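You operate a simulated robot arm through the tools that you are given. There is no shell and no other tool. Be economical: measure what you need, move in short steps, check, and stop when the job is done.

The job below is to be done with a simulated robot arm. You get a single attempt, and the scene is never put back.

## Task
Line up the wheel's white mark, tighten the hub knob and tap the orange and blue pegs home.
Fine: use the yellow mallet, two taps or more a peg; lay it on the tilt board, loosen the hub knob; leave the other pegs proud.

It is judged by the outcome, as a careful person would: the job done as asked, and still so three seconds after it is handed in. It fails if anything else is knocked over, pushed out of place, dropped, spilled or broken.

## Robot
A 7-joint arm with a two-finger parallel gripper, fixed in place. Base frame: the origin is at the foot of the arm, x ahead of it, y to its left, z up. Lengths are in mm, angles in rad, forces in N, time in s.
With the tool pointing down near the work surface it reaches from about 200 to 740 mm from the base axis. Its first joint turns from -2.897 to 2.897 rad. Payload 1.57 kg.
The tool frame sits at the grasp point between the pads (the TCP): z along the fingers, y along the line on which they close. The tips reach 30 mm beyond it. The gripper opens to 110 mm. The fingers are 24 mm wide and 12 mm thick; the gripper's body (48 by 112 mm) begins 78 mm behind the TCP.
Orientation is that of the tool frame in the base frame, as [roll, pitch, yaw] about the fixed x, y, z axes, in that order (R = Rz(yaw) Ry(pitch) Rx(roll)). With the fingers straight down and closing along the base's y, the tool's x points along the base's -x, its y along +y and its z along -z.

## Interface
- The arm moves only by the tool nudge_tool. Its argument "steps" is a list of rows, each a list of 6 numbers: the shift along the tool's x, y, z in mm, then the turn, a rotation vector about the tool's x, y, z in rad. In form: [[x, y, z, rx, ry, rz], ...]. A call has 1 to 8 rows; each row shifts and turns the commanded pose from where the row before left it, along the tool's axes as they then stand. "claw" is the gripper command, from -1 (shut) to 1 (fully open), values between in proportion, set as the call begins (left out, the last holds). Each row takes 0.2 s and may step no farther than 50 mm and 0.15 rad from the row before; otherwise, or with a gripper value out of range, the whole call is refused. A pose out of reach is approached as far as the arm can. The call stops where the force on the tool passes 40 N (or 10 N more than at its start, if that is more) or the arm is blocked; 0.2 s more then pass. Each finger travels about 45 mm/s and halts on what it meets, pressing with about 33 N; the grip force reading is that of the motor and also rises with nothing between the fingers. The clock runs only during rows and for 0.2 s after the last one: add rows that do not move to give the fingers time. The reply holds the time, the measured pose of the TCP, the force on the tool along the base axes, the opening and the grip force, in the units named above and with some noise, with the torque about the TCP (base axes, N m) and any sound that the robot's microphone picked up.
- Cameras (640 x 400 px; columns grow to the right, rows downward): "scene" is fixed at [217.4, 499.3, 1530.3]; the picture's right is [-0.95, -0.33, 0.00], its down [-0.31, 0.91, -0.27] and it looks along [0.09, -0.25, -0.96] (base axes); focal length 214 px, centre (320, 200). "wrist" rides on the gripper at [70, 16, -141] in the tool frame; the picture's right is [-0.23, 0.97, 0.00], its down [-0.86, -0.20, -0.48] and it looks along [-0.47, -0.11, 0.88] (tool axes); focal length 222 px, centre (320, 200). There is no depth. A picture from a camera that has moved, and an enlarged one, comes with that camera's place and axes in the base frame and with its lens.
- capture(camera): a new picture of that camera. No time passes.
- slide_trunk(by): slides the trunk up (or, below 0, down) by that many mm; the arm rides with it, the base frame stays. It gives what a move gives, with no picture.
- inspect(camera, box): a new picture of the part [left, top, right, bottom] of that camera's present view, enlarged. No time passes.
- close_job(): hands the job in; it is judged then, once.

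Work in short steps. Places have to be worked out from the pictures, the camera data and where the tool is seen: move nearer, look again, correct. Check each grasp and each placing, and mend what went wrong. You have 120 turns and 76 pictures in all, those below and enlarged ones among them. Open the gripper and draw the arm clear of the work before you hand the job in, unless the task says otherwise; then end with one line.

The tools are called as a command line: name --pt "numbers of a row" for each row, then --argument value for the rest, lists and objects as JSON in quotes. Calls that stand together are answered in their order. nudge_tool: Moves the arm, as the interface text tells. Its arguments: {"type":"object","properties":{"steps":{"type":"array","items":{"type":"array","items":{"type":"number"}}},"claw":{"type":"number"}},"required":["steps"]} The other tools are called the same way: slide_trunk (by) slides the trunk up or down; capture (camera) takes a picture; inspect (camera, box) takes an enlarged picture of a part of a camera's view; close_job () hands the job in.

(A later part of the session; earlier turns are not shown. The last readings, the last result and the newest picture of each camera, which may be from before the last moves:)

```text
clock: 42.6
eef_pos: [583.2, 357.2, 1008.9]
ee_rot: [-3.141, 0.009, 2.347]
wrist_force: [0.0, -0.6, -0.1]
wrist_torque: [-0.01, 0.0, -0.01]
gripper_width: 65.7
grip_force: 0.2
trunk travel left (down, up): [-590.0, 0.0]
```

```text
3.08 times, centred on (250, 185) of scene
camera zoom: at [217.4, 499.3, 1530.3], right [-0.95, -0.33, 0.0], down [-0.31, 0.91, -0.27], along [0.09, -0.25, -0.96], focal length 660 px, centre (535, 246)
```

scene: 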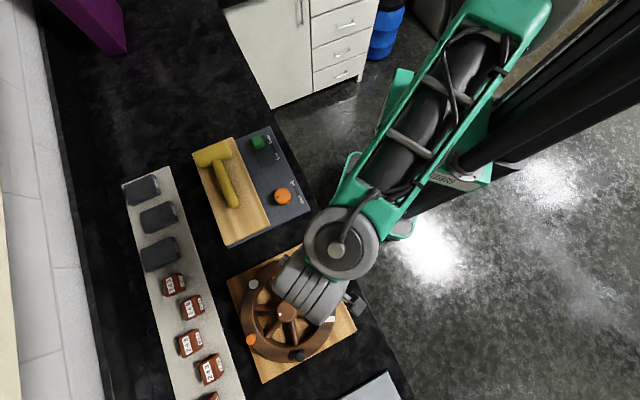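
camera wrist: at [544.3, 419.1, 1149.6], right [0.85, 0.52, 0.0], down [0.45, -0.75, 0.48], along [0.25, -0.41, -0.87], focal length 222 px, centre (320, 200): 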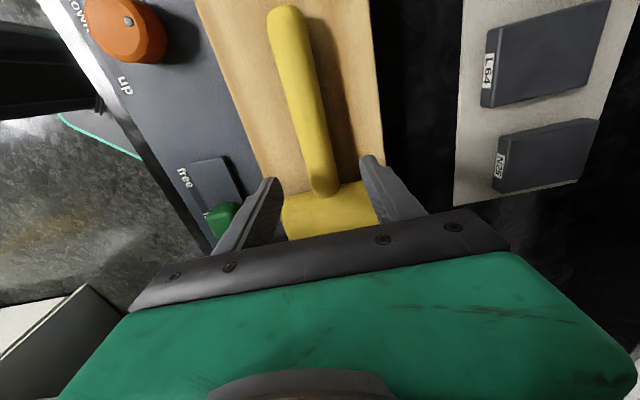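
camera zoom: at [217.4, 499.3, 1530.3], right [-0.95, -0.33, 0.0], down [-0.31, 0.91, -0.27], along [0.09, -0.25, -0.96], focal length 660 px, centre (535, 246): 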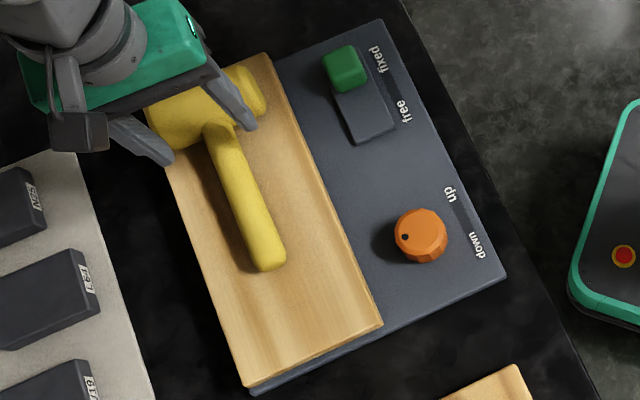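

The handle is centred within about 2 mm. I correct that and descend to TCP z≈950 in guarded steps.

nudge_tool --pt "0 -2.4 20 0 0 0.02" --pt "0 0 20 0 0 0" --pt "0 0 12 0 0 0" --pt "0 0 6 0 0 0"

capture --camera "wrist"

```text
clock: 43.6
eef_pos: [577.8, 354.0, 951.3]
ee_rot: [-3.14, 0.006, 2.328]
wrist_force: [0.2, -0.2, -0.3]
wrist_torque: [0.0, 0.0, 0.06]
gripper_width: 66.4
grip_force: 0.1
trunk travel left (down, up): [-590.0, 0.0]
```

```text
37 pictures are left
camera wrist: at [542.6, 415.1, 1092.3], right [0.86, 0.5, 0.0], down [0.44, -0.76, 0.48], along [0.24, -0.42, -0.87], focal length 222 px, centre (320, 200)
```

wrist: 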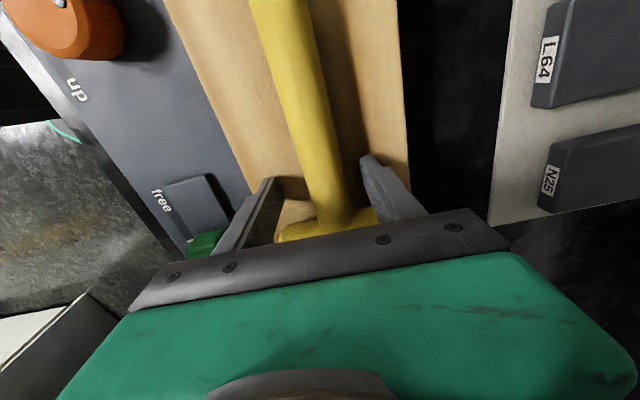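

The handle is between the fingers, with no contact. I go 4 mm lower and close on it.

nudge_tool --pt "0 0 4 0 0 0"

nudge_tool --pt "0 0 0 0 0 0" --pt "0 0 0 0 0 0" --pt "0 0 0 0 0 0" --pt "0 0 0 0 0 0" --claw -1

```text
clock: 44.0
eef_pos: [579.9, 354.7, 950.8]
ee_rot: [3.139, 0.009, 2.327]
wrist_force: [-0.2, 0.8, 9.9]
wrist_torque: [-0.13, 0.31, 0.09]
gripper_width: 65.3
grip_force: 0.2
trunk travel left (down, up): [-590.0, 0.0]
```

```text
clock: 45.0
eef_pos: [577.7, 352.4, 949.9]
ee_rot: [3.14, 0.007, 2.329]
wrist_force: [-3.7, 2.0, 19.3]
wrist_torque: [-0.13, 0.49, 0.45]
gripper_width: 30.2
grip_force: 31.0
trunk travel left (down, up): [-590.0, 0.0]
```

Gripped the handle at 30 mm (tips lightly touched the board). I lift straight up and check the hold.

nudge_tool --pt "0 0 -5 0 0 0" --pt "0 0 -15 0 0 0" --pt "0 0 -25 0 0 0" --pt "0 0 -40 0 0 0" --pt "0 0 -40 0 0 0"

capture --camera "wrist"

inspect --camera "scene" --box '[180, 90, 340, 250]'

```text
clock: 46.2
eef_pos: [581.9, 355.1, 1071.8]
ee_rot: [-3.136, 0.007, 2.327]
wrist_force: [-1.1, -1.1, -3.3]
wrist_torque: [0.07, 0.06, -0.06]
gripper_width: 29.1
grip_force: 33.3
trunk travel left (down, up): [-590.0, 0.0]
```

```text
36 pictures are left
camera wrist: at [545.1, 417.3, 1212.5], right [0.86, 0.5, 0.0], down [0.44, -0.75, 0.48], along [0.24, -0.42, -0.87], focal length 222 px, centre (320, 200)
```

wrist: 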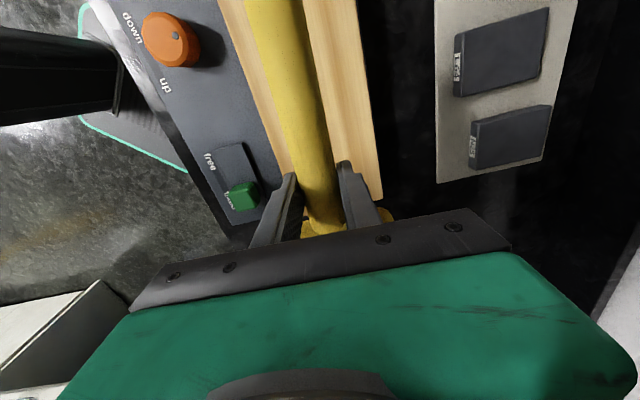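

```text
2.50 times, centred on (260, 170) of scene
camera zoom: at [217.4, 499.3, 1530.3], right [-0.95, -0.33, 0.0], down [-0.31, 0.91, -0.27], along [0.09, -0.25, -0.96], focal length 536 px, centre (470, 275)
```

zoom: 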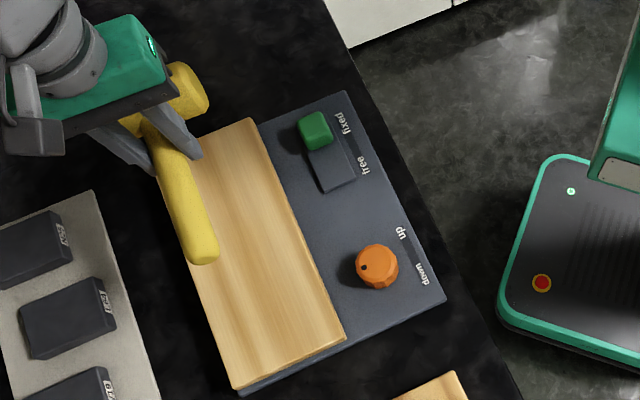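

The mallet is held firmly (3.3 N). I carry it toward the wheel at this height, keeping orientation.

nudge_tool --pt "45 -17.8 0 0 0 0" --pt "45 -17.8 0 0 0 0" --pt "45 -17.8 0 0 0 0" --pt "45 -17.8 0 0 0 0" --pt "45 -17.8 0 0 0 0" --pt "45 -17.8 0 0 0 0" --pt "45 -17.8 0 0 0 0" --pt "45 -17.8 0 0 0 0"

nudge_tool --pt "0 0 0 0 0 -0.14" --pt "0 0 0 0 0 -0.14" --pt "0 0 0 0 0 -0.14" --pt "0 0 0 0 0 -0.14" --pt "0 0 0 0 0 -0.14" --pt "0 0 0 0 0 -0.14" --pt "0 0 0 0 0 -0.14" --pt "0 0 0 0 0 -0.14"

nudge_tool --pt "0 0 0 0 0 -0.14" --pt "0 0 0 0 0 -0.14" --pt "0 0 0 0 0 -0.14" --pt "0 0 0 0 0 -0.14" --pt "0 0 0 0 0 -0.14" --pt "0 0 0 0 0 -0.14" --pt "0 0 0 0 0 -0.14" --pt "0 0 0 0 0 -0.14"

```text
clock: 48.0
eef_pos: [233.8, 523.6, 1083.4]
ee_rot: [-3.129, 0.007, 2.328]
wrist_force: [0.5, 1.0, -3.3]
wrist_torque: [0.11, 0.02, -0.06]
gripper_width: 28.8
grip_force: 33.2
out of reach, approached as far as the arm can: row 5, 6, 8
trunk travel left (down, up): [-590.0, 0.0]
```

```text
clock: 49.8
eef_pos: [233.1, 525.5, 1084.3]
ee_rot: [-3.136, -0.001, -2.832]
wrist_force: [0.1, 0.6, -4.0]
wrist_torque: [-0.02, 0.11, 0.08]
gripper_width: 28.8
grip_force: 32.7
trunk travel left (down, up): [-590.0, 0.0]
```

```text
clock: 51.6
eef_pos: [235.1, 523.9, 1084.2]
ee_rot: [-3.14, -0.005, -1.714]
wrist_force: [0.0, 0.2, -3.5]
wrist_torque: [-0.07, 0.05, 0.06]
gripper_width: 28.9
grip_force: 33.0
trunk travel left (down, up): [-590.0, 0.0]
```

Yaw is nearly as needed. I extend toward the wheel's far side and then roll the tool about the handle in steps, so that a head face points down.

nudge_tool --pt "-39 -3 0 0 0 -0.07" --pt "-39 -3 0 0 0 -0.07" --pt "-39 -3 0 0 0 0" --pt "0 0 0 0.13 0 0" --pt "0 0 0 0.13 0 0" --pt "0 0 0 0.13 0 0"

capture --camera "scene"

```text
clock: 53.0
eef_pos: [244.5, 624.1, 1084.9]
ee_rot: [-2.877, -0.005, -1.576]
wrist_force: [-0.6, 0.1, -3.5]
wrist_torque: [-0.1, 0.02, 0.05]
gripper_width: 28.8
grip_force: 33.2
out of reach, approached as far as the arm can: row 4, 5, 6
trunk travel left (down, up): [-590.0, 0.0]
```

```text
34 pictures are left
```

scene: 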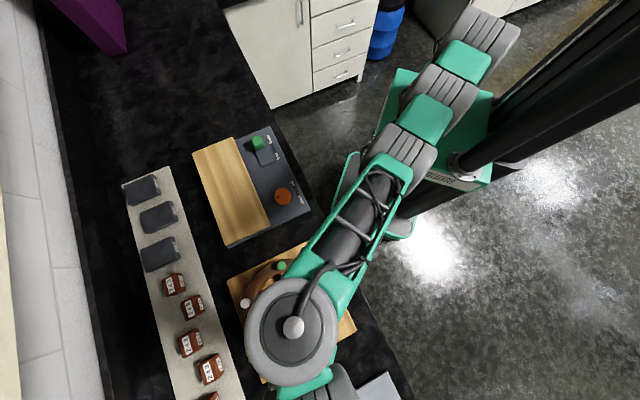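

Sideways roll is out of reach for the wrist. Better: keep the handle tangential (yaw ≈2.9) and tip the gripper outward in the arm's own plane. I undo the roll, pull back and turn the yaw back.

nudge_tool --pt "0 0 0 -0.13 0 0" --pt "0 0 0 -0.13 0 0" --pt "40 0 0 0 0 0.0" --pt "30 0 0 0 0 0" --pt "0 0 0 0 0 0.14" --pt "0 0 0 0 0 0.14" --pt "0 0 0 0 0 0.14" --pt "0 0 0 0 0 0.14"

nudge_tool --pt "0 0 0 0 0 0.14" --pt "0 0 0 0 0 0.14" --pt "0 0 0 0 0 0.14" --pt "0 0 0 0 0 0.14" --pt "0 0 0 0 0 0.14" --pt "0 0 0 0 0 0.14" --pt "0 0 0 0 0 0.14" --pt "0 0 0 0 0 0.14"

```text
clock: 54.8
eef_pos: [244.4, 552.5, 1085.1]
ee_rot: [-3.136, -0.005, -2.138]
wrist_force: [0.0, 0.2, -3.1]
wrist_torque: [-0.1, 0.03, 0.08]
gripper_width: 29.0
grip_force: 33.0
trunk travel left (down, up): [-590.0, 0.0]
```

```text
clock: 56.6
eef_pos: [243.2, 553.6, 1084.1]
ee_rot: [-3.137, 0.005, 3.024]
wrist_force: [0.1, 1.0, -3.7]
wrist_torque: [0.01, 0.11, 0.09]
gripper_width: 28.7
grip_force: 32.5
trunk travel left (down, up): [-590.0, 0.0]
```

Now I roll outward about the handle while moving outward along the arc, so the wrist stays about still.

nudge_tool --pt "0 24 0 -0.14 0 0" --pt "0 24 0 -0.14 0 0" --pt "0 24 0 -0.14 0 0" --pt "0 24 0 -0.14 0 0" --pt "0 24 0 -0.14 0 0" --pt "0 24 0 -0.14 0 0"

capture --camera "scene"

```text
clock: 58.0
eef_pos: [305.9, 769.3, 1187.7]
ee_rot: [2.361, 0.002, 3.027]
wrist_force: [-0.7, 0.6, -2.6]
wrist_torque: [-0.01, 0.13, -0.03]
gripper_width: 28.5
grip_force: 32.8
out of reach, approached as far as the arm can: row 1, 2, 3, 4, 5, 6
trunk travel left (down, up): [-590.0, 0.0]
```

```text
33 pictures are left
```

scene: 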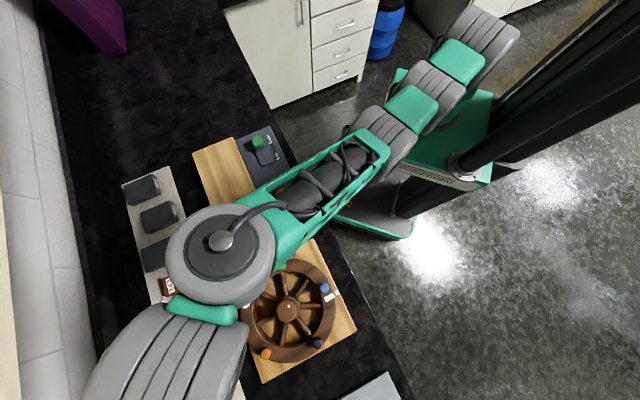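

The arm is near its outer reach; TCP (306, 769, 1188), tilt 0.78 rad. I bring it down and inward toward (220, 735, 1080), watching replies.

nudge_tool --pt "21 -28 11 0 0 0" --pt "21 -28 11 0 0 0" --pt "21 -28 11 0 0 0" --pt "21 -28 11 0 0 0"

nudge_tool --pt "0 0 0 -0.13 0 0" --pt "0 0 0 -0.13 0 0" --pt "0 0 0 -0.13 0 0"

capture --camera "scene"

```text
clock: 59.0
eef_pos: [247.4, 814.9, 1102.4]
ee_rot: [2.364, 0.004, 3.028]
wrist_force: [0.6, -0.7, -3.2]
wrist_torque: [-0.01, 0.14, -0.05]
gripper_width: 28.3
grip_force: 33.0
out of reach, approached as far as the arm can: row 1, 2, 3, 4
trunk travel left (down, up): [-590.0, 0.0]
```

```text
clock: 59.8
eef_pos: [263.4, 871.2, 1104.7]
ee_rot: [1.97, 0.004, 3.027]
wrist_force: [0.0, -0.9, -3.5]
wrist_torque: [-0.03, 0.15, -0.05]
gripper_width: 28.6
grip_force: 32.8
out of reach, approached as far as the arm can: row 1, 2, 3
trunk travel left (down, up): [-590.0, 0.0]
```

```text
32 pictures are left
```

scene: 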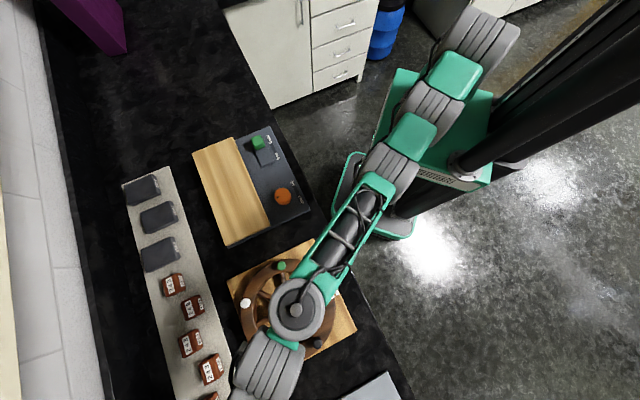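

The solver drifts outward; TCP is now (263, 871, 1105), tilt 1.17. I test whether it can come straight inward at this tilt.

nudge_tool --pt "0 -17 -40 0 0 0" --pt "0 -17 -40 0 0 0"

```text
clock: 60.4
eef_pos: [263.9, 870.5, 1105.1]
ee_rot: [1.969, 0.005, 3.026]
wrist_force: [-0.8, 0.7, -2.6]
wrist_torque: [-0.01, -0.1, 0.1]
gripper_width: 28.1
grip_force: 33.1
out of reach, approached as far as the arm can: row 1, 2
trunk travel left (down, up): [-590.0, 0.0]
```

At this tilt with the shoulder this high it can only reach outward. A lower trunk should make the tilt easy, so I first bring the tool back to vertical and inward.

nudge_tool --pt "0 0 -28 0.14 0 0" --pt "0 0 -28 0.14 0 0" --pt "0 0 -28 0.14 0 0" --pt "0 -10 -28 0.14 0 0" --pt "0 -25 -20 0.14 0 0" --pt "0 -25 -20 0.14 0 0" --pt "0 -25 -10 0.14 0 0" --pt "0 -25 0 0.14 0 0"

nudge_tool --pt "0 -40 -20 0.05 0 0" --pt "0 -40 -20 0 0 0" --pt "0 -30 -35 0 0 0" --pt "0 0 -40 0 0 0" --pt "0 0 -40 0 0 0" --pt "0 0 -30 0 0 0"

```text
clock: 62.2
eef_pos: [247.2, 639.0, 1155.0]
ee_rot: [3.095, 0.006, 3.028]
wrist_force: [0.5, -0.7, -4.4]
wrist_torque: [-0.08, 0.05, 0.01]
gripper_width: 28.5
grip_force: 32.8
out of reach, approached as far as the arm can: row 1, 5, 6, 7
trunk travel left (down, up): [-590.0, 0.0]
```

```text
clock: 63.6
eef_pos: [235.2, 527.5, 1338.1]
ee_rot: [3.14, 0.003, 3.027]
wrist_force: [-0.1, 0.2, -2.9]
wrist_torque: [0.03, 0.09, -0.01]
gripper_width: 28.2
grip_force: 32.8
trunk travel left (down, up): [-590.0, 0.0]
```

Vertical again at z 1338. I lower the trunk 260 mm and then tilt outward in small steps.

slide_trunk --by -260

nudge_tool --pt "0 15 0 -0.14 0 0" --pt "0 20 0 -0.14 0 0" --pt "0 20 5 -0.14 0 0" --pt "0 20 5 -0.14 0 0"

```text
clock: 66.2
eef_pos: [235.6, 526.8, 1079.0]
ee_rot: [3.138, 0.006, 3.025]
wrist_force: [0.2, -0.3, -2.7]
wrist_torque: [0.0, 0.1, -0.02]
gripper_width: 28.5
grip_force: 32.8
trunk travel left (down, up): [-330.0, 260.0]
```

```text
clock: 67.2
eef_pos: [243.4, 602.1, 1084.3]
ee_rot: [2.58, 0.005, 3.025]
wrist_force: [-0.4, -0.1, -3.3]
wrist_torque: [0.02, 0.1, 0.02]
gripper_width: 28.2
grip_force: 32.8
trunk travel left (down, up): [-330.0, 260.0]
```

It follows fully now. I continue the tilt to about 1.3 rad while moving outward.

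nudge_tool --pt "0 22 14 -0.148 0 0" --pt "0 19 18 -0.148 0 0" --pt "0 16 20 -0.148 0 0" --pt "0 13 22 -0.148 0 0" --pt "0 10 24 -0.148 0 0"

capture --camera "wrist"

capture --camera "scene"

```text
clock: 68.4
eef_pos: [244.9, 627.8, 1087.2]
ee_rot: [2.435, 0.004, 3.025]
wrist_force: [-1.0, -0.3, -2.8]
wrist_torque: [-0.02, 0.08, 0.01]
gripper_width: 28.2
grip_force: 33.2
out of reach, approached as far as the arm can: row 2, 3, 4, 5
trunk travel left (down, up): [-330.0, 260.0]
```

```text
31 pictures are left
camera wrist: at [165.5, 556.8, 1204.5], right [0.31, 0.71, 0.63], down [0.8, -0.56, 0.24], along [0.52, 0.43, -0.74], focal length 222 px, centre (320, 200)
```

wrist: 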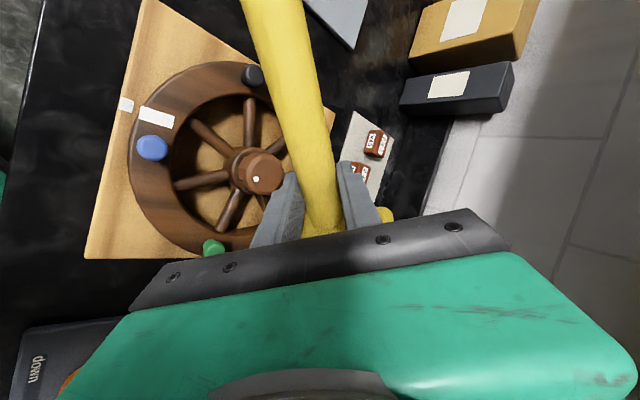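

```text
30 pictures are left
```

scene: 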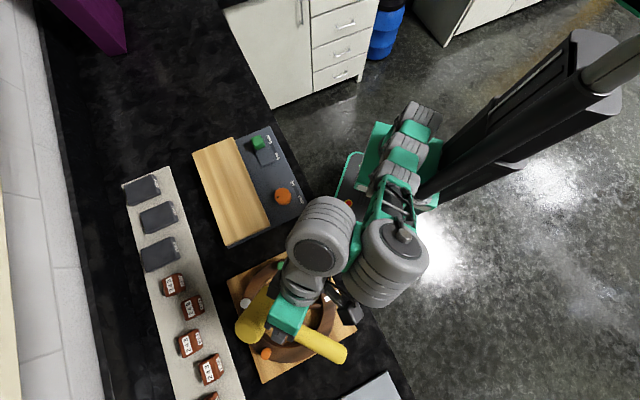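

Tilt stopped at 0.7 rad here, seemingly a wrist limit that eases with extension. I extend outward to about r 790 and test for more tilt.

nudge_tool --pt "8 28 24 0 0 0" --pt "8 28 24 0 0 0" --pt "8 28 24 0 0 0" --pt "0 0 0 -0.14 0 0" --pt "0 0 0 -0.14 0 0" --pt "0 0 0 -0.14 0 0" --pt "0 0 0 -0.14 0 0"

```text
clock: 70.0
eef_pos: [218.3, 650.3, 1089.2]
ee_rot: [2.443, 0.008, 3.023]
wrist_force: [0.3, -0.2, -3.2]
wrist_torque: [-0.01, 0.07, 0.01]
gripper_width: 28.1
grip_force: 33.2
out of reach, approached as far as the arm can: row 1, 2, 3, 4, 5, 6, 7
trunk travel left (down, up): [-330.0, 260.0]
```

It's at the outer limit with the trunk that low. I raise the trunk 130 mm and then go outward and down with the arm.

slide_trunk --by 130

nudge_tool --pt "3 5 36 0 0 0" --pt "3 5 36 0 0 0" --pt "3 5 36 0 0 0" --pt "3 5 36 0 0 0" --pt "0 0 0 -0.14 0 0" --pt "0 0 0 -0.14 0 0" --pt "0 0 0 -0.14 0 0"

```text
clock: 71.6
eef_pos: [217.4, 651.2, 1218.1]
ee_rot: [2.444, 0.007, 3.025]
wrist_force: [0.1, 1.4, -3.3]
wrist_torque: [0.04, 0.09, 0.0]
gripper_width: 28.5
grip_force: 32.8
trunk travel left (down, up): [-460.0, 130.0]
```

```text
clock: 73.2
eef_pos: [204.2, 654.7, 1206.0]
ee_rot: [2.455, 0.01, 3.022]
wrist_force: [-1.0, 0.7, -3.3]
wrist_torque: [0.0, 0.05, -0.03]
gripper_width: 28.0
grip_force: 32.2
out of reach, approached as far as the arm can: row 1, 2, 3, 4, 5, 6, 7
trunk travel left (down, up): [-460.0, 130.0]
```

The tilt is blocked by a wrist limit, so I'll use the mallet with the tool vertical, striking with the head's side. For that I should grip ~75 mm from the head for reach, so I return upright and go back to the tilt board for a regrip.

nudge_tool --pt "0 0 -10 0.14 0 0" --pt "0 -10 -10 0.14 0 0" --pt "0 -15 0 0.14 0 0" --pt "0 -20 0 0.14 0 0" --pt "0 -20 0 0.126 0 0"

slide_trunk --by 130

```text
clock: 74.4
eef_pos: [193.0, 558.4, 1188.9]
ee_rot: [3.14, 0.012, 3.021]
wrist_force: [-0.5, 0.0, -3.3]
wrist_torque: [0.04, 0.05, -0.02]
gripper_width: 28.0
grip_force: 33.9
out of reach, approached as far as the arm can: row 3, 4, 5
trunk travel left (down, up): [-460.0, 130.0]
```

```text
clock: 76.0
eef_pos: [193.0, 558.8, 1317.5]
ee_rot: [3.142, 0.009, 3.023]
wrist_force: [0.2, -0.5, -3.1]
wrist_torque: [-0.01, 0.09, 0.0]
gripper_width: 28.1
grip_force: 32.6
trunk travel left (down, up): [-590.0, 0.0]
```

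Upright again. I descend to about z 1120 and carry the mallet back over the tilt board.

nudge_tool --pt "0 0 48 0 0 0" --pt "-20 -8 44 0 0 0" --pt "-40 -17 20 0 0 0" --pt "-44 -17 15 0 0 0" --pt "-45 -17 15 0 0 0" --pt "-45 -17 15 0 0 0" --pt "-45 -17 10 0 0 0" --pt "-45 -17 10 0 0 0"

nudge_tool --pt "-45 -17 0 0 0 0" --pt "-45 -17 0 0 0 0" --pt "-32 -15 0 0 0 0" --pt "0 0 0 0 0 0.14" --pt "0 0 0 0 0 0.14" --pt "0 0 0 0 0 0.14" --pt "0 0 0 0 0 0.14" --pt "0 0 0 0 0 0.135"

```text
refused: row 5 steps farther than a row can; nothing moved
```

```text
clock: 77.8
eef_pos: [307.9, 496.9, 1317.5]
ee_rot: [3.134, 0.006, 2.325]
wrist_force: [1.0, 0.2, -2.2]
wrist_torque: [0.03, 0.06, 0.03]
gripper_width: 27.6
grip_force: 33.5
trunk travel left (down, up): [-590.0, 0.0]
```

The first list was refused; the second executed, so I'm at (308, 497, 1317) with the grasp yaw. I continue from here diagonally down to above the board.

nudge_tool --pt "-36 12.2 27 0 0 0" --pt "-36 12.2 27 0 0 0" --pt "-36 12.2 27 0 0 0" --pt "-36 12.2 27 0 0 0" --pt "-36 12.2 27 0 0 0" --pt "-36 12.2 27 0 0 0" --pt "-36 12.2 27 0 0 0" --pt "-36 12.2 27 0 0 0"

```text
clock: 79.6
eef_pos: [580.1, 351.9, 1104.0]
ee_rot: [3.133, 0.006, 2.328]
wrist_force: [0.1, -0.3, -2.8]
wrist_torque: [0.04, 0.06, 0.01]
gripper_width: 28.2
grip_force: 33.2
trunk travel left (down, up): [-590.0, 0.0]
```

Directly above the original spot. I lower in guarded steps to near z 953.

nudge_tool --pt "0 0 45 0 0 0" --pt "0 0 45 0 0 0" --pt "0 0 35 0 0 0" --pt "0 0 15 0 0 0" --pt "0 0 6 0 0 0"

capture --camera "wrist"

```text
clock: 80.8
eef_pos: [581.0, 356.1, 958.7]
ee_rot: [3.13, 0.007, 2.328]
wrist_force: [5.6, 10.1, 10.3]
wrist_torque: [-0.42, -0.14, 0.33]
gripper_width: 28.7
grip_force: 33.1
trunk travel left (down, up): [-590.0, 0.0]
```

```text
29 pictures are left
camera wrist: at [542.6, 416.6, 1100.3], right [0.86, 0.5, 0.01], down [0.44, -0.76, 0.48], along [0.25, -0.41, -0.88], focal length 222 px, centre (320, 200)
```

wrist: 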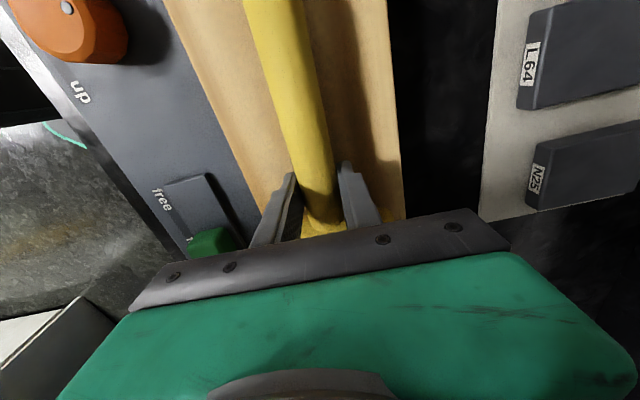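

The head is touching down with about 10 N. I open slightly to let the mallet settle on the board and look.

nudge_tool --pt "0 0 1 0 0 0" --pt "0 0 0 0 0 0" --claw -0.1

nudge_tool --pt "0 0 -25 0 0 0" --pt "0 0 -35 0 0 0" --claw 0.2

capture --camera "wrist"

inspect --camera "scene" --box '[180, 120, 320, 250]'

```text
clock: 81.4
eef_pos: [580.5, 354.0, 957.3]
ee_rot: [3.134, 0.004, 2.327]
wrist_force: [0.2, 0.4, -0.8]
wrist_torque: [0.01, 0.02, 0.0]
gripper_width: 49.3
grip_force: 0.1
trunk travel left (down, up): [-590.0, 0.0]
```

```text
clock: 82.0
eef_pos: [579.2, 353.6, 1016.7]
ee_rot: [3.135, 0.006, 2.329]
wrist_force: [0.3, 0.7, -0.4]
wrist_torque: [0.05, 0.01, 0.0]
gripper_width: 66.1
grip_force: 0.2
trunk travel left (down, up): [-590.0, 0.0]
```

```text
28 pictures are left
camera wrist: at [541.8, 413.6, 1158.0], right [0.86, 0.5, 0.01], down [0.44, -0.76, 0.48], along [0.25, -0.41, -0.88], focal length 222 px, centre (320, 200)
```

wrist: 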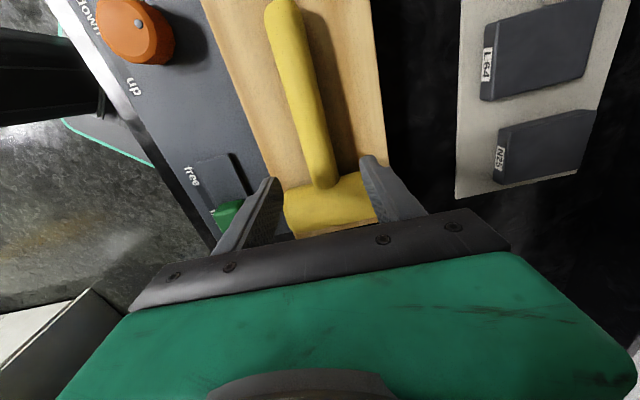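

```text
3.08 times, centred on (250, 185) of scene
camera zoom: at [217.4, 499.3, 1530.3], right [-0.95, -0.33, 0.0], down [-0.31, 0.91, -0.27], along [0.09, -0.25, -0.96], focal length 660 px, centre (535, 246)
```

zoom: 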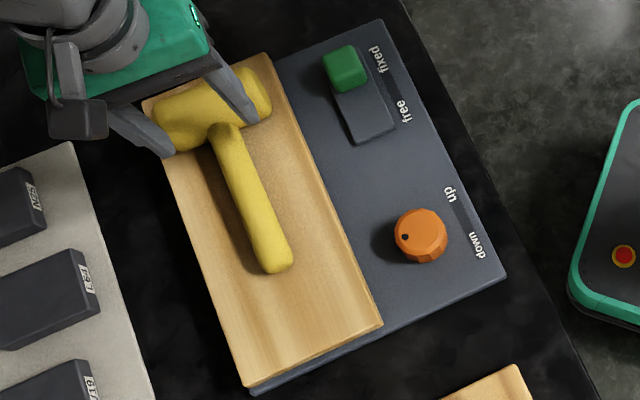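

The mallet rests fine on the board. I regrip 23 mm further along the handle.

nudge_tool --pt "22.6 -3.2 20 0 0 0.018" --pt "0 0 25 0 0 0" --pt "0 0 15 0 0 0" --pt "0 0 4 0 0 0"

nudge_tool --pt "0 0 0 0 0 0" --pt "0 0 0 0 0 0" --pt "0 0 0 0 0 0" --pt "0 0 0 0 0 0" --claw -1

nudge_tool --pt "0 0 -5 0 0 0" --pt "0 0 -15 0 0 0" --pt "0 0 -25 0 0 0" --pt "0 0 -35 0 0 0" --pt "0 0 -30 0 0 0"

capture --camera "wrist"

```text
clock: 83.0
eef_pos: [563.6, 367.9, 955.4]
ee_rot: [3.135, 0.006, 2.311]
wrist_force: [-1.0, 0.6, -0.2]
wrist_torque: [0.0, -0.01, -0.01]
gripper_width: 66.1
grip_force: 0.2
trunk travel left (down, up): [-590.0, 0.0]
```

```text
clock: 84.0
eef_pos: [563.2, 367.6, 954.9]
ee_rot: [3.132, 0.005, 2.309]
wrist_force: [2.1, 1.3, 0.5]
wrist_torque: [-0.1, -0.09, 0.19]
gripper_width: 30.3
grip_force: 31.1
trunk travel left (down, up): [-590.0, 0.0]
```

```text
clock: 85.2
eef_pos: [560.8, 369.4, 1061.4]
ee_rot: [3.133, 0.004, 2.308]
wrist_force: [-0.5, -0.3, -2.5]
wrist_torque: [0.1, 0.04, -0.03]
gripper_width: 28.9
grip_force: 32.5
trunk travel left (down, up): [-590.0, 0.0]
```

```text
26 pictures are left
camera wrist: at [524.4, 431.1, 1202.8], right [0.87, 0.49, 0.01], down [0.42, -0.77, 0.48], along [0.24, -0.42, -0.88], focal length 222 px, centre (320, 200)
```

wrist: 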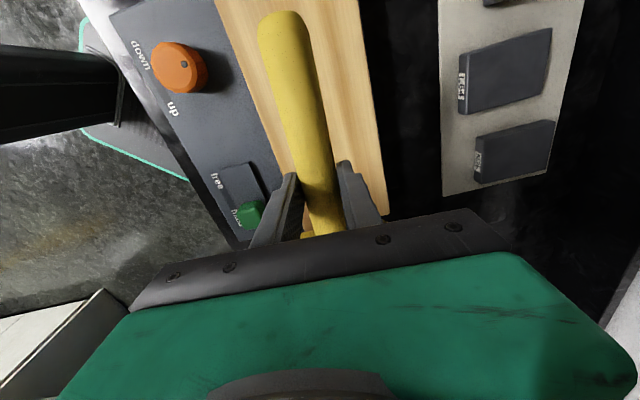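

Held well. I carry it over toward the wheel, and turn the yaw to about -2.28 so the handle avoids the hub knob and the other pegs.

nudge_tool --pt "41.8 -17.1 -4 0 0 0" --pt "41.8 -17.1 -4 0 0 0" --pt "41.8 -17.1 -4 0 0 0" --pt "41.8 -17.1 -4 0 0 0" --pt "41.8 -17.1 -2 0 0 0" --pt "41.8 -17.1 0 0 0 0" --pt "41.8 -17.1 0 0 0 0" --pt "41.8 -17.1 0 0 0 0"

nudge_tool --pt "0 0 0 0 0 -0.14" --pt "0 0 0 0 0 -0.14" --pt "0 0 0 0 0 -0.14" --pt "0 0 0 0 0 -0.14" --pt "0 0 0 0 0 -0.14" --pt "0 0 0 0 0 -0.14" --pt "0 0 0 0 0 -0.14" --pt "0 0 0 0 0 -0.14"

nudge_tool --pt "0 0 0 0 0 -0.14" --pt "0 0 0 0 0 -0.14" --pt "0 0 0 0 0 -0.14" --pt "0 0 0 0 0 -0.14" --pt "0 0 0 0 0 -0.02"

```text
clock: 87.0
eef_pos: [234.9, 529.5, 1091.4]
ee_rot: [3.139, 0.005, 2.309]
wrist_force: [-0.3, -0.7, -3.2]
wrist_torque: [0.11, 0.08, -0.07]
gripper_width: 29.0
grip_force: 32.8
out of reach, approached as far as the arm can: row 5, 6, 7
trunk travel left (down, up): [-590.0, 0.0]
```

```text
clock: 88.8
eef_pos: [238.1, 528.3, 1090.4]
ee_rot: [-3.138, 0.012, -2.852]
wrist_force: [0.2, 0.1, -1.6]
wrist_torque: [-0.05, 0.15, 0.06]
gripper_width: 28.8
grip_force: 32.6
trunk travel left (down, up): [-590.0, 0.0]
```

```text
clock: 90.0
eef_pos: [239.1, 526.7, 1089.4]
ee_rot: [-3.133, 0.006, -2.271]
wrist_force: [-0.5, 0.1, -3.9]
wrist_torque: [-0.09, 0.05, 0.04]
gripper_width: 28.7
grip_force: 33.0
trunk travel left (down, up): [-590.0, 0.0]
```

Yaw set. I extend over the orange peg with the head high, then look.

nudge_tool --pt "-27.4 29.5 10 0 0 0" --pt "-27.4 29.5 10 0 0 0" --pt "-27.4 29.5 10 0 0 0" --pt "-27.4 29.5 9 0 0 0"

inspect --camera "scene" --box '[205, 240, 365, 400]'

capture --camera "wrist"

```text
clock: 91.0
eef_pos: [217.8, 658.6, 1057.6]
ee_rot: [-3.133, 0.006, -2.271]
wrist_force: [-0.2, 0.3, -3.0]
wrist_torque: [-0.02, 0.08, 0.07]
gripper_width: 28.9
grip_force: 32.5
out of reach, approached as far as the arm can: row 4
trunk travel left (down, up): [-590.0, 0.0]
```

```text
2.50 times, centred on (285, 320) of scene
camera zoom: at [217.4, 499.3, 1530.3], right [-0.95, -0.33, 0.0], down [-0.31, 0.91, -0.27], along [0.09, -0.25, -0.96], focal length 536 px, centre (408, -100)
```

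zoom: 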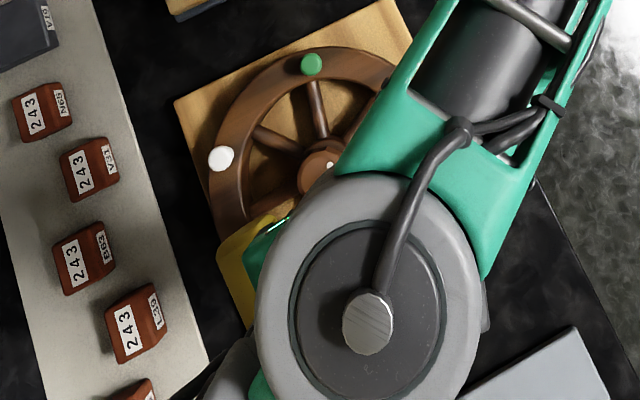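

```text
24 pictures are left
camera wrist: at [158.6, 615.0, 1197.4], right [-0.6, 0.8, -0.01], down [0.7, 0.52, 0.48], along [0.39, 0.29, -0.87], focal length 222 px, centre (320, 200)
```

wrist: 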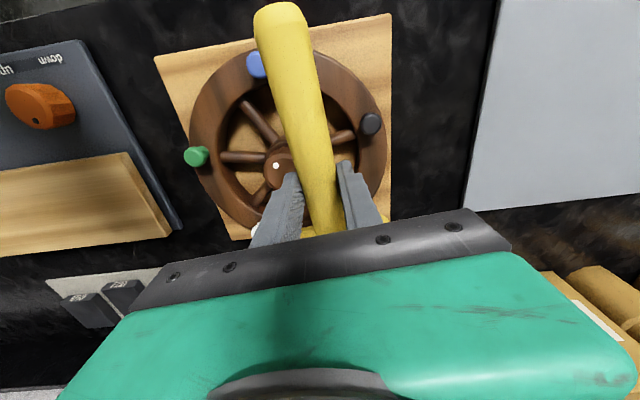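

The head is about 27 mm short of the orange peg, and reach improves lower. I go down 25 mm and then outward.

nudge_tool --pt "0 0 25 0 0 0" --pt "-11 8.5 0 0 0 0" --pt "-11 8.5 0 0 0 0" --pt "0 0 0 0 0 0"

```text
clock: 92.0
eef_pos: [215.0, 665.5, 1028.3]
ee_rot: [-3.137, 0.004, -2.273]
wrist_force: [-0.3, 0.4, -2.7]
wrist_torque: [-0.15, 0.07, -0.11]
gripper_width: 28.5
grip_force: 32.8
out of reach, approached as far as the arm can: row 2, 3
trunk travel left (down, up): [-590.0, 0.0]
```

At this yaw the reach ends ~20 mm short of orange. I'll do the blue peg first, which is nearer, with this grip and learn how the pegs respond. I retract up and over toward blue.

nudge_tool --pt "10 0 -40 0 0 0" --pt "30 -7 -36 0 0 0" --pt "30 -9 -36 0 0 0" --pt "30 -9 -36 0 0 0" --pt "30 -9 -34 0 0 0" --pt "30 -9 -30 0 0 0" --pt "12 -2 0 0 0 0"

slide_trunk --by -180

capture --camera "scene"

```text
clock: 93.6
eef_pos: [150.9, 553.6, 1258.1]
ee_rot: [-3.138, 0.008, -2.275]
wrist_force: [-0.6, -0.4, -2.3]
wrist_torque: [-0.05, 0.1, -0.07]
gripper_width: 28.6
grip_force: 32.9
out of reach, approached as far as the arm can: row 2, 3, 4, 5
trunk travel left (down, up): [-590.0, 0.0]
```

```text
clock: 95.6
eef_pos: [149.4, 554.5, 1077.7]
ee_rot: [-3.135, 0.008, -2.274]
wrist_force: [0.3, -0.1, -3.2]
wrist_torque: [-0.1, 0.08, -0.05]
gripper_width: 28.6
grip_force: 32.8
trunk travel left (down, up): [-410.0, 180.0]
```

```text
23 pictures are left
```

scene: 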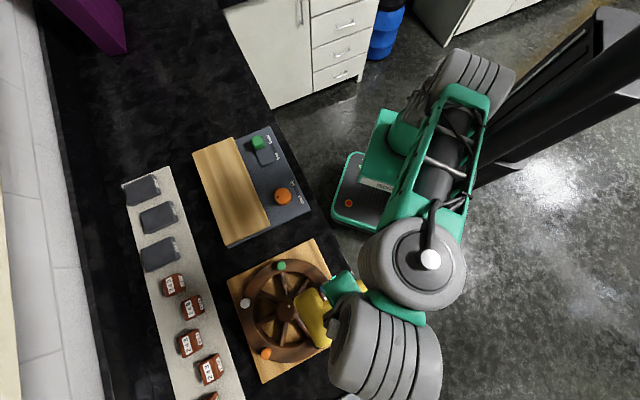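

The mallet head is now near the blue peg's side. I shift so the head is over blue and look from the wrist camera.

nudge_tool --pt "22 -11.3 0 0 0 0" --pt "22 -11.3 15 0 0 0"

inspect --camera "scene" --box '[245, 250, 365, 360]'

capture --camera "wrist"

```text
clock: 96.2
eef_pos: [136.4, 509.3, 1061.4]
ee_rot: [-3.135, 0.005, -2.276]
wrist_force: [-0.1, -1.5, -3.7]
wrist_torque: [-0.07, 0.03, -0.03]
gripper_width: 28.9
grip_force: 32.6
trunk travel left (down, up): [-410.0, 180.0]
```

```text
3.64 times, centred on (305, 305) of scene
camera zoom: at [217.4, 499.3, 1530.3], right [-0.95, -0.33, 0.0], down [-0.31, 0.91, -0.27], along [0.09, -0.25, -0.96], focal length 780 px, centre (374, -182)
```

zoom: 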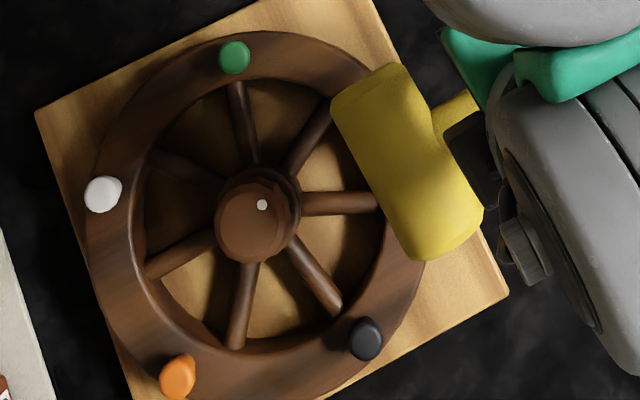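

```text
21 pictures are left
camera wrist: at [76.9, 465.0, 1201.5], right [-0.59, 0.8, 0.0], down [0.7, 0.52, 0.49], along [0.39, 0.29, -0.87], focal length 222 px, centre (320, 200)
```

wrist: 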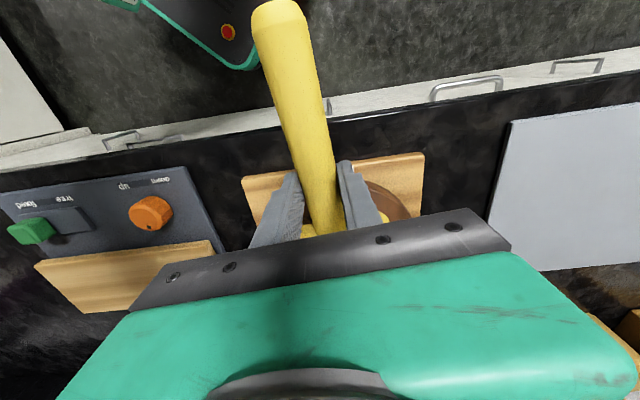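

The head centre is within 6 mm of blue (186, 562). I correct it and descend to just above the peg.

nudge_tool --pt "-5.5 -2 20 0 0 0" --pt "0 0 15 0 0 0" --pt "0 0 8 0 0 0"

nudge_tool --pt "0 0 15 0 0 0"

```text
clock: 97.0
eef_pos: [144.3, 518.8, 1026.4]
ee_rot: [-3.133, 0.003, -2.275]
wrist_force: [-0.6, -0.4, -3.6]
wrist_torque: [-0.07, 0.11, 0.1]
gripper_width: 28.5
grip_force: 32.9
out of reach, approached as far as the arm can: row 2, 3
trunk travel left (down, up): [-410.0, 180.0]
```

```text
clock: 97.4
eef_pos: [144.1, 524.0, 1018.1]
ee_rot: [-3.132, 0.005, -2.275]
wrist_force: [0.6, -0.1, -2.9]
wrist_torque: [-0.08, 0.09, -0.08]
gripper_width: 28.9
grip_force: 32.7
out of reach, approached as far as the arm can: row 1
trunk travel left (down, up): [-410.0, 180.0]
```

Inner reach limit again. I rise 100, correct the position, and lower the trunk another 110 mm.

nudge_tool --pt "0 0 -45 0 0 0" --pt "2 -2 -45 0 0 0" --pt "4 -2 -30 0 0 0"

slide_trunk --by -100

```text
clock: 98.2
eef_pos: [143.4, 517.2, 1138.3]
ee_rot: [-3.135, 0.006, -2.275]
wrist_force: [0.9, 0.4, -4.2]
wrist_torque: [-0.15, 0.07, -0.06]
gripper_width: 29.1
grip_force: 32.6
trunk travel left (down, up): [-410.0, 180.0]
```

```text
clock: 99.5
eef_pos: [143.9, 518.5, 1037.6]
ee_rot: [-3.134, 0.007, -2.274]
wrist_force: [-0.8, 0.4, -3.4]
wrist_torque: [-0.07, 0.15, 0.13]
gripper_width: 29.0
grip_force: 32.3
trunk travel left (down, up): [-310.0, 280.0]
```

I correct 6 mm and then step down toward the peg, watching for first contact.

nudge_tool --pt "6.2 -2 0 0 0 0" --pt "0 0 12 0 0 0" --pt "0 0 8 0 0 0" --pt "0 0 0 0 0 0"

nudge_tool --pt "0 0 6 0 0 0" --pt "0 0 6 0 0 0"

inspect --camera "scene" --box '[245, 250, 365, 360]'

```text
clock: 100.5
eef_pos: [139.8, 512.9, 1020.1]
ee_rot: [-3.133, 0.007, -2.273]
wrist_force: [0.4, 1.2, -2.7]
wrist_torque: [-0.11, 0.1, 0.07]
gripper_width: 28.9
grip_force: 32.6
trunk travel left (down, up): [-310.0, 280.0]
```

```text
clock: 101.1
eef_pos: [141.2, 512.1, 1005.6]
ee_rot: [-3.134, 0.008, -2.276]
wrist_force: [0.1, -0.3, -2.9]
wrist_torque: [-0.05, 0.13, 0.07]
gripper_width: 28.6
grip_force: 33.1
trunk travel left (down, up): [-310.0, 280.0]
```

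```text
3.64 times, centred on (305, 305) of scene
camera zoom: at [217.4, 499.3, 1530.3], right [-0.95, -0.33, 0.0], down [-0.31, 0.91, -0.27], along [0.09, -0.25, -0.96], focal length 780 px, centre (374, -182)
```

zoom: 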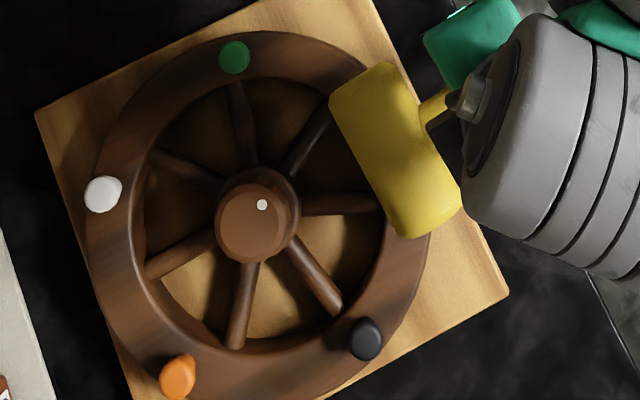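

The head is centred over blue. First tap: a quick stroke down 14 mm and back.

nudge_tool --pt "0 0 -10 0 0 0" --pt "0 0 22 0 0 0" --pt "0 0 -20 0 0 0"

```text
clock: 101.9
eef_pos: [143.1, 511.9, 1013.9]
ee_rot: [-3.134, 0.004, -2.274]
wrist_force: [-0.5, 0.5, -3.3]
wrist_torque: [-0.11, 0.11, 0.11]
gripper_width: 28.9
grip_force: 33.0
trunk travel left (down, up): [-310.0, 280.0]
```

No sound or contact by z≈993. I lower step by step to find the contact.

nudge_tool --pt "0 0 14 0 0 0" --pt "0 0 8 0 0 0" --pt "0 0 0 0 0 0"

nudge_tool --pt "0 0 4 0 0 0" --pt "0 0 0 0 0 0"

nudge_tool --pt "0 0 4 0 0 0" --pt "0 0 0 0 0 0"

```text
clock: 102.7
eef_pos: [140.8, 512.4, 993.6]
ee_rot: [-3.137, 0.008, -2.275]
wrist_force: [-2.4, -1.3, 3.4]
wrist_torque: [0.22, -0.09, 0.11]
gripper_width: 29.0
grip_force: 32.9
trunk travel left (down, up): [-310.0, 280.0]
```

```text
clock: 103.3
eef_pos: [140.1, 511.3, 989.4]
ee_rot: [-3.138, 0.009, -2.276]
wrist_force: [-2.4, -5.9, 11.4]
wrist_torque: [0.35, -0.64, -0.32]
gripper_width: 29.1
grip_force: 33.3
trunk travel left (down, up): [-310.0, 280.0]
```

```text
clock: 103.9
eef_pos: [140.3, 511.4, 985.5]
ee_rot: [-3.134, 0.009, -2.274]
wrist_force: [-4.2, -7.4, 11.5]
wrist_torque: [0.21, -0.42, -0.25]
gripper_width: 28.9
grip_force: 33.0
trunk travel left (down, up): [-310.0, 280.0]
```

Contact begins at TCP z≈994 with ~14 N. I now lift 40 mm and back off a little to see the peg and the mallet's attitude.

nudge_tool --pt "0 0 -20 0 0 0" --pt "0 0 -30 0 0 0" --pt "40 0 0 0 0 0" --pt "40 0 0 0 0 0"

inspect --camera "scene" --box '[245, 250, 365, 360]'

capture --camera "wrist"

```text
clock: 104.9
eef_pos: [88.8, 451.8, 1032.4]
ee_rot: [-3.135, 0.007, -2.275]
wrist_force: [-0.4, 0.6, -3.1]
wrist_torque: [-0.08, 0.14, 0.1]
gripper_width: 28.9
grip_force: 32.7
trunk travel left (down, up): [-310.0, 280.0]
```

```text
3.64 times, centred on (305, 305) of scene
camera zoom: at [217.4, 499.3, 1530.3], right [-0.95, -0.33, 0.0], down [-0.31, 0.91, -0.27], along [0.09, -0.25, -0.96], focal length 780 px, centre (374, -182)
```

zoom: 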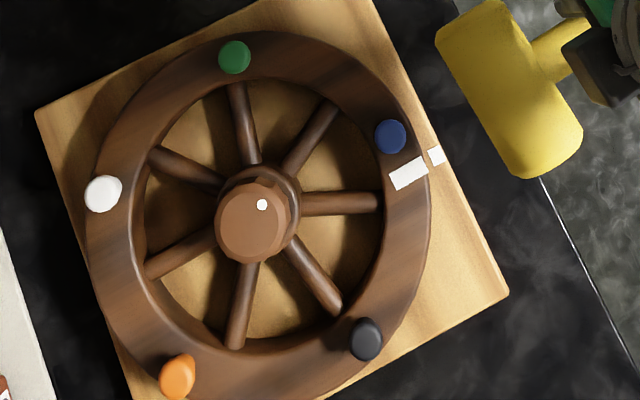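

```text
18 pictures are left
camera wrist: at [29.6, 408.9, 1174.3], right [-0.6, 0.8, -0.01], down [0.7, 0.52, 0.49], along [0.39, 0.29, -0.87], focal length 222 px, centre (320, 200)
```

wrist: 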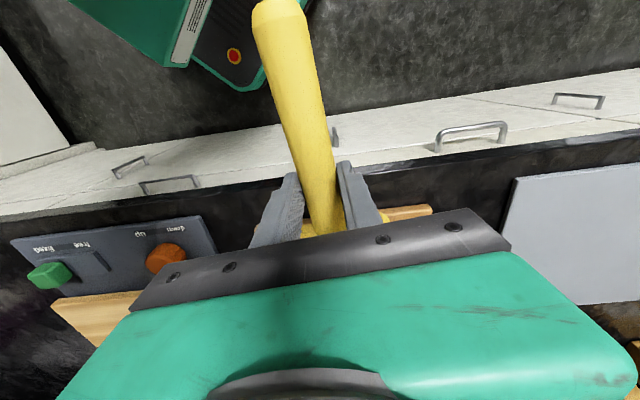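

Blue has gone down several mm, and the mallet barely shifted in the grip. I return over it and give quick taps with deeper strokes.

nudge_tool --pt "-40 0 0 0 0 0" --pt "-40 0 0 0 0 0" --pt "0 0 30 0 0 0" --pt "0 0 0 0 0 0" --pt "0 0 25 0 0 0" --pt "0 0 -22 0 0 0"

nudge_tool --pt "0 0 28 0 0 0" --pt "0 0 -25 0 0 0"

```text
clock: 106.3
eef_pos: [139.9, 510.8, 1001.3]
ee_rot: [-3.133, 0.008, -2.273]
wrist_force: [-0.3, 0.4, -3.0]
wrist_torque: [-0.13, 0.14, 0.07]
gripper_width: 28.8
grip_force: 33.0
trunk travel left (down, up): [-310.0, 280.0]
```

```text
clock: 106.9
eef_pos: [142.2, 513.4, 996.0]
ee_rot: [-3.136, 0.008, -2.276]
wrist_force: [0.6, -0.6, -1.9]
wrist_torque: [-0.04, 0.04, -0.08]
gripper_width: 28.9
grip_force: 33.1
trunk travel left (down, up): [-310.0, 280.0]
```

No stop yet at z≈973. Another tap, ending with a reading at the bottom.

nudge_tool --pt "0 0 25 0 0 0"

nudge_tool --pt "0 0 -45 0 0 0" --pt "40 0 0 0 0 0" --pt "40 0 0 0 0 0"

inspect --camera "scene" --box '[265, 250, 365, 340]'

```text
clock: 107.3
eef_pos: [141.1, 511.7, 976.3]
ee_rot: [-3.136, 0.011, -2.276]
wrist_force: [-8.6, -10.1, 17.5]
wrist_torque: [0.76, 0.04, 0.41]
gripper_width: 29.7
grip_force: 33.0
trunk travel left (down, up): [-310.0, 280.0]
```

```text
clock: 108.1
eef_pos: [88.6, 451.2, 1015.1]
ee_rot: [-3.135, 0.008, -2.274]
wrist_force: [0.2, 0.7, -3.1]
wrist_torque: [-0.11, 0.08, 0.07]
gripper_width: 29.0
grip_force: 33.1
trunk travel left (down, up): [-310.0, 280.0]
```

```text
4.44 times, centred on (315, 295) of scene
camera zoom: at [217.4, 499.3, 1530.3], right [-0.95, -0.33, 0.0], down [-0.31, 0.91, -0.27], along [0.09, -0.25, -0.96], focal length 953 px, centre (342, -222)
```

zoom: 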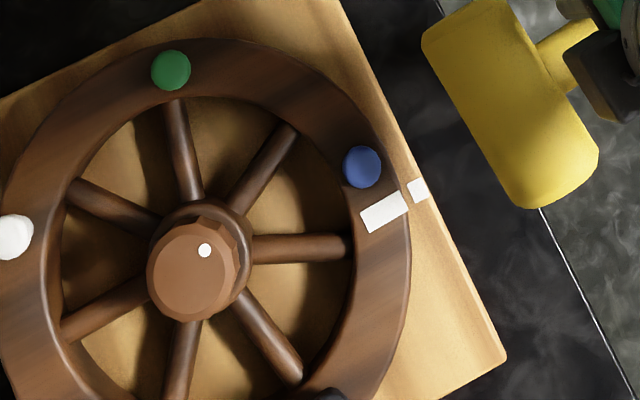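

Resistance reached ~20 N at z 976. I zoom closer on blue compared with its neighbours to judge depth.

inspect --camera "scene" --box '[285, 255, 345, 295]'

inspect --camera "scene" --box '[235, 325, 335, 375]'

```text
10.00 times, centred on (315, 275) of scene
camera zoom: at [217.4, 499.3, 1530.3], right [-0.95, -0.33, 0.0], down [-0.31, 0.91, -0.27], along [0.09, -0.25, -0.96], focal length 2145 px, centre (370, -550)
```

zoom: 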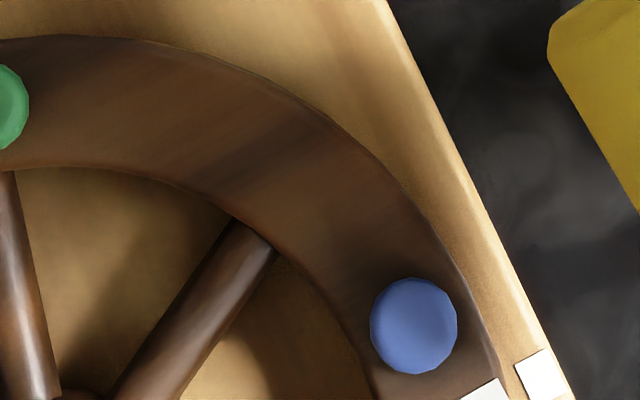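

```text
6.40 times, centred on (285, 350) of scene
camera zoom: at [217.4, 499.3, 1530.3], right [-0.95, -0.33, 0.0], down [-0.31, 0.91, -0.27], along [0.09, -0.25, -0.96], focal length 1373 px, centre (544, -760)
```

zoom: 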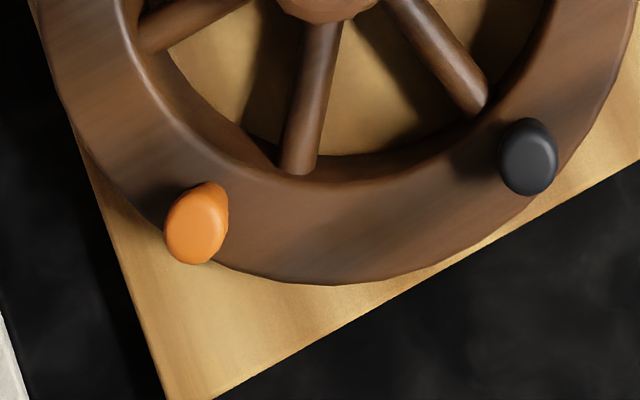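

Blue's head now shows no neck or shadow, unlike orange and black, so it looks seated. One more confirming tap to see if the stop is at the same height.

nudge_tool --pt "-40 0 0 0 0 0" --pt "-40 0 0 0 0 0" --pt "0 0 20 0 0 0" --pt "0 0 16 0 0 0" --pt "0 0 8 0 0 0"

nudge_tool --pt "0 0 -30 0 0 0" --pt "20 0 -20 0 0 0"

```text
clock: 109.3
eef_pos: [140.8, 510.8, 977.1]
ee_rot: [-3.139, 0.011, -2.275]
wrist_force: [-2.0, -1.3, 4.6]
wrist_torque: [0.27, -0.11, 0.12]
gripper_width: 28.9
grip_force: 33.1
trunk travel left (down, up): [-310.0, 280.0]
```

```text
clock: 109.9
eef_pos: [127.5, 495.1, 1024.7]
ee_rot: [-3.135, 0.007, -2.274]
wrist_force: [1.1, 0.3, -2.6]
wrist_torque: [-0.11, 0.09, -0.08]
gripper_width: 28.7
grip_force: 33.0
trunk travel left (down, up): [-310.0, 280.0]
```

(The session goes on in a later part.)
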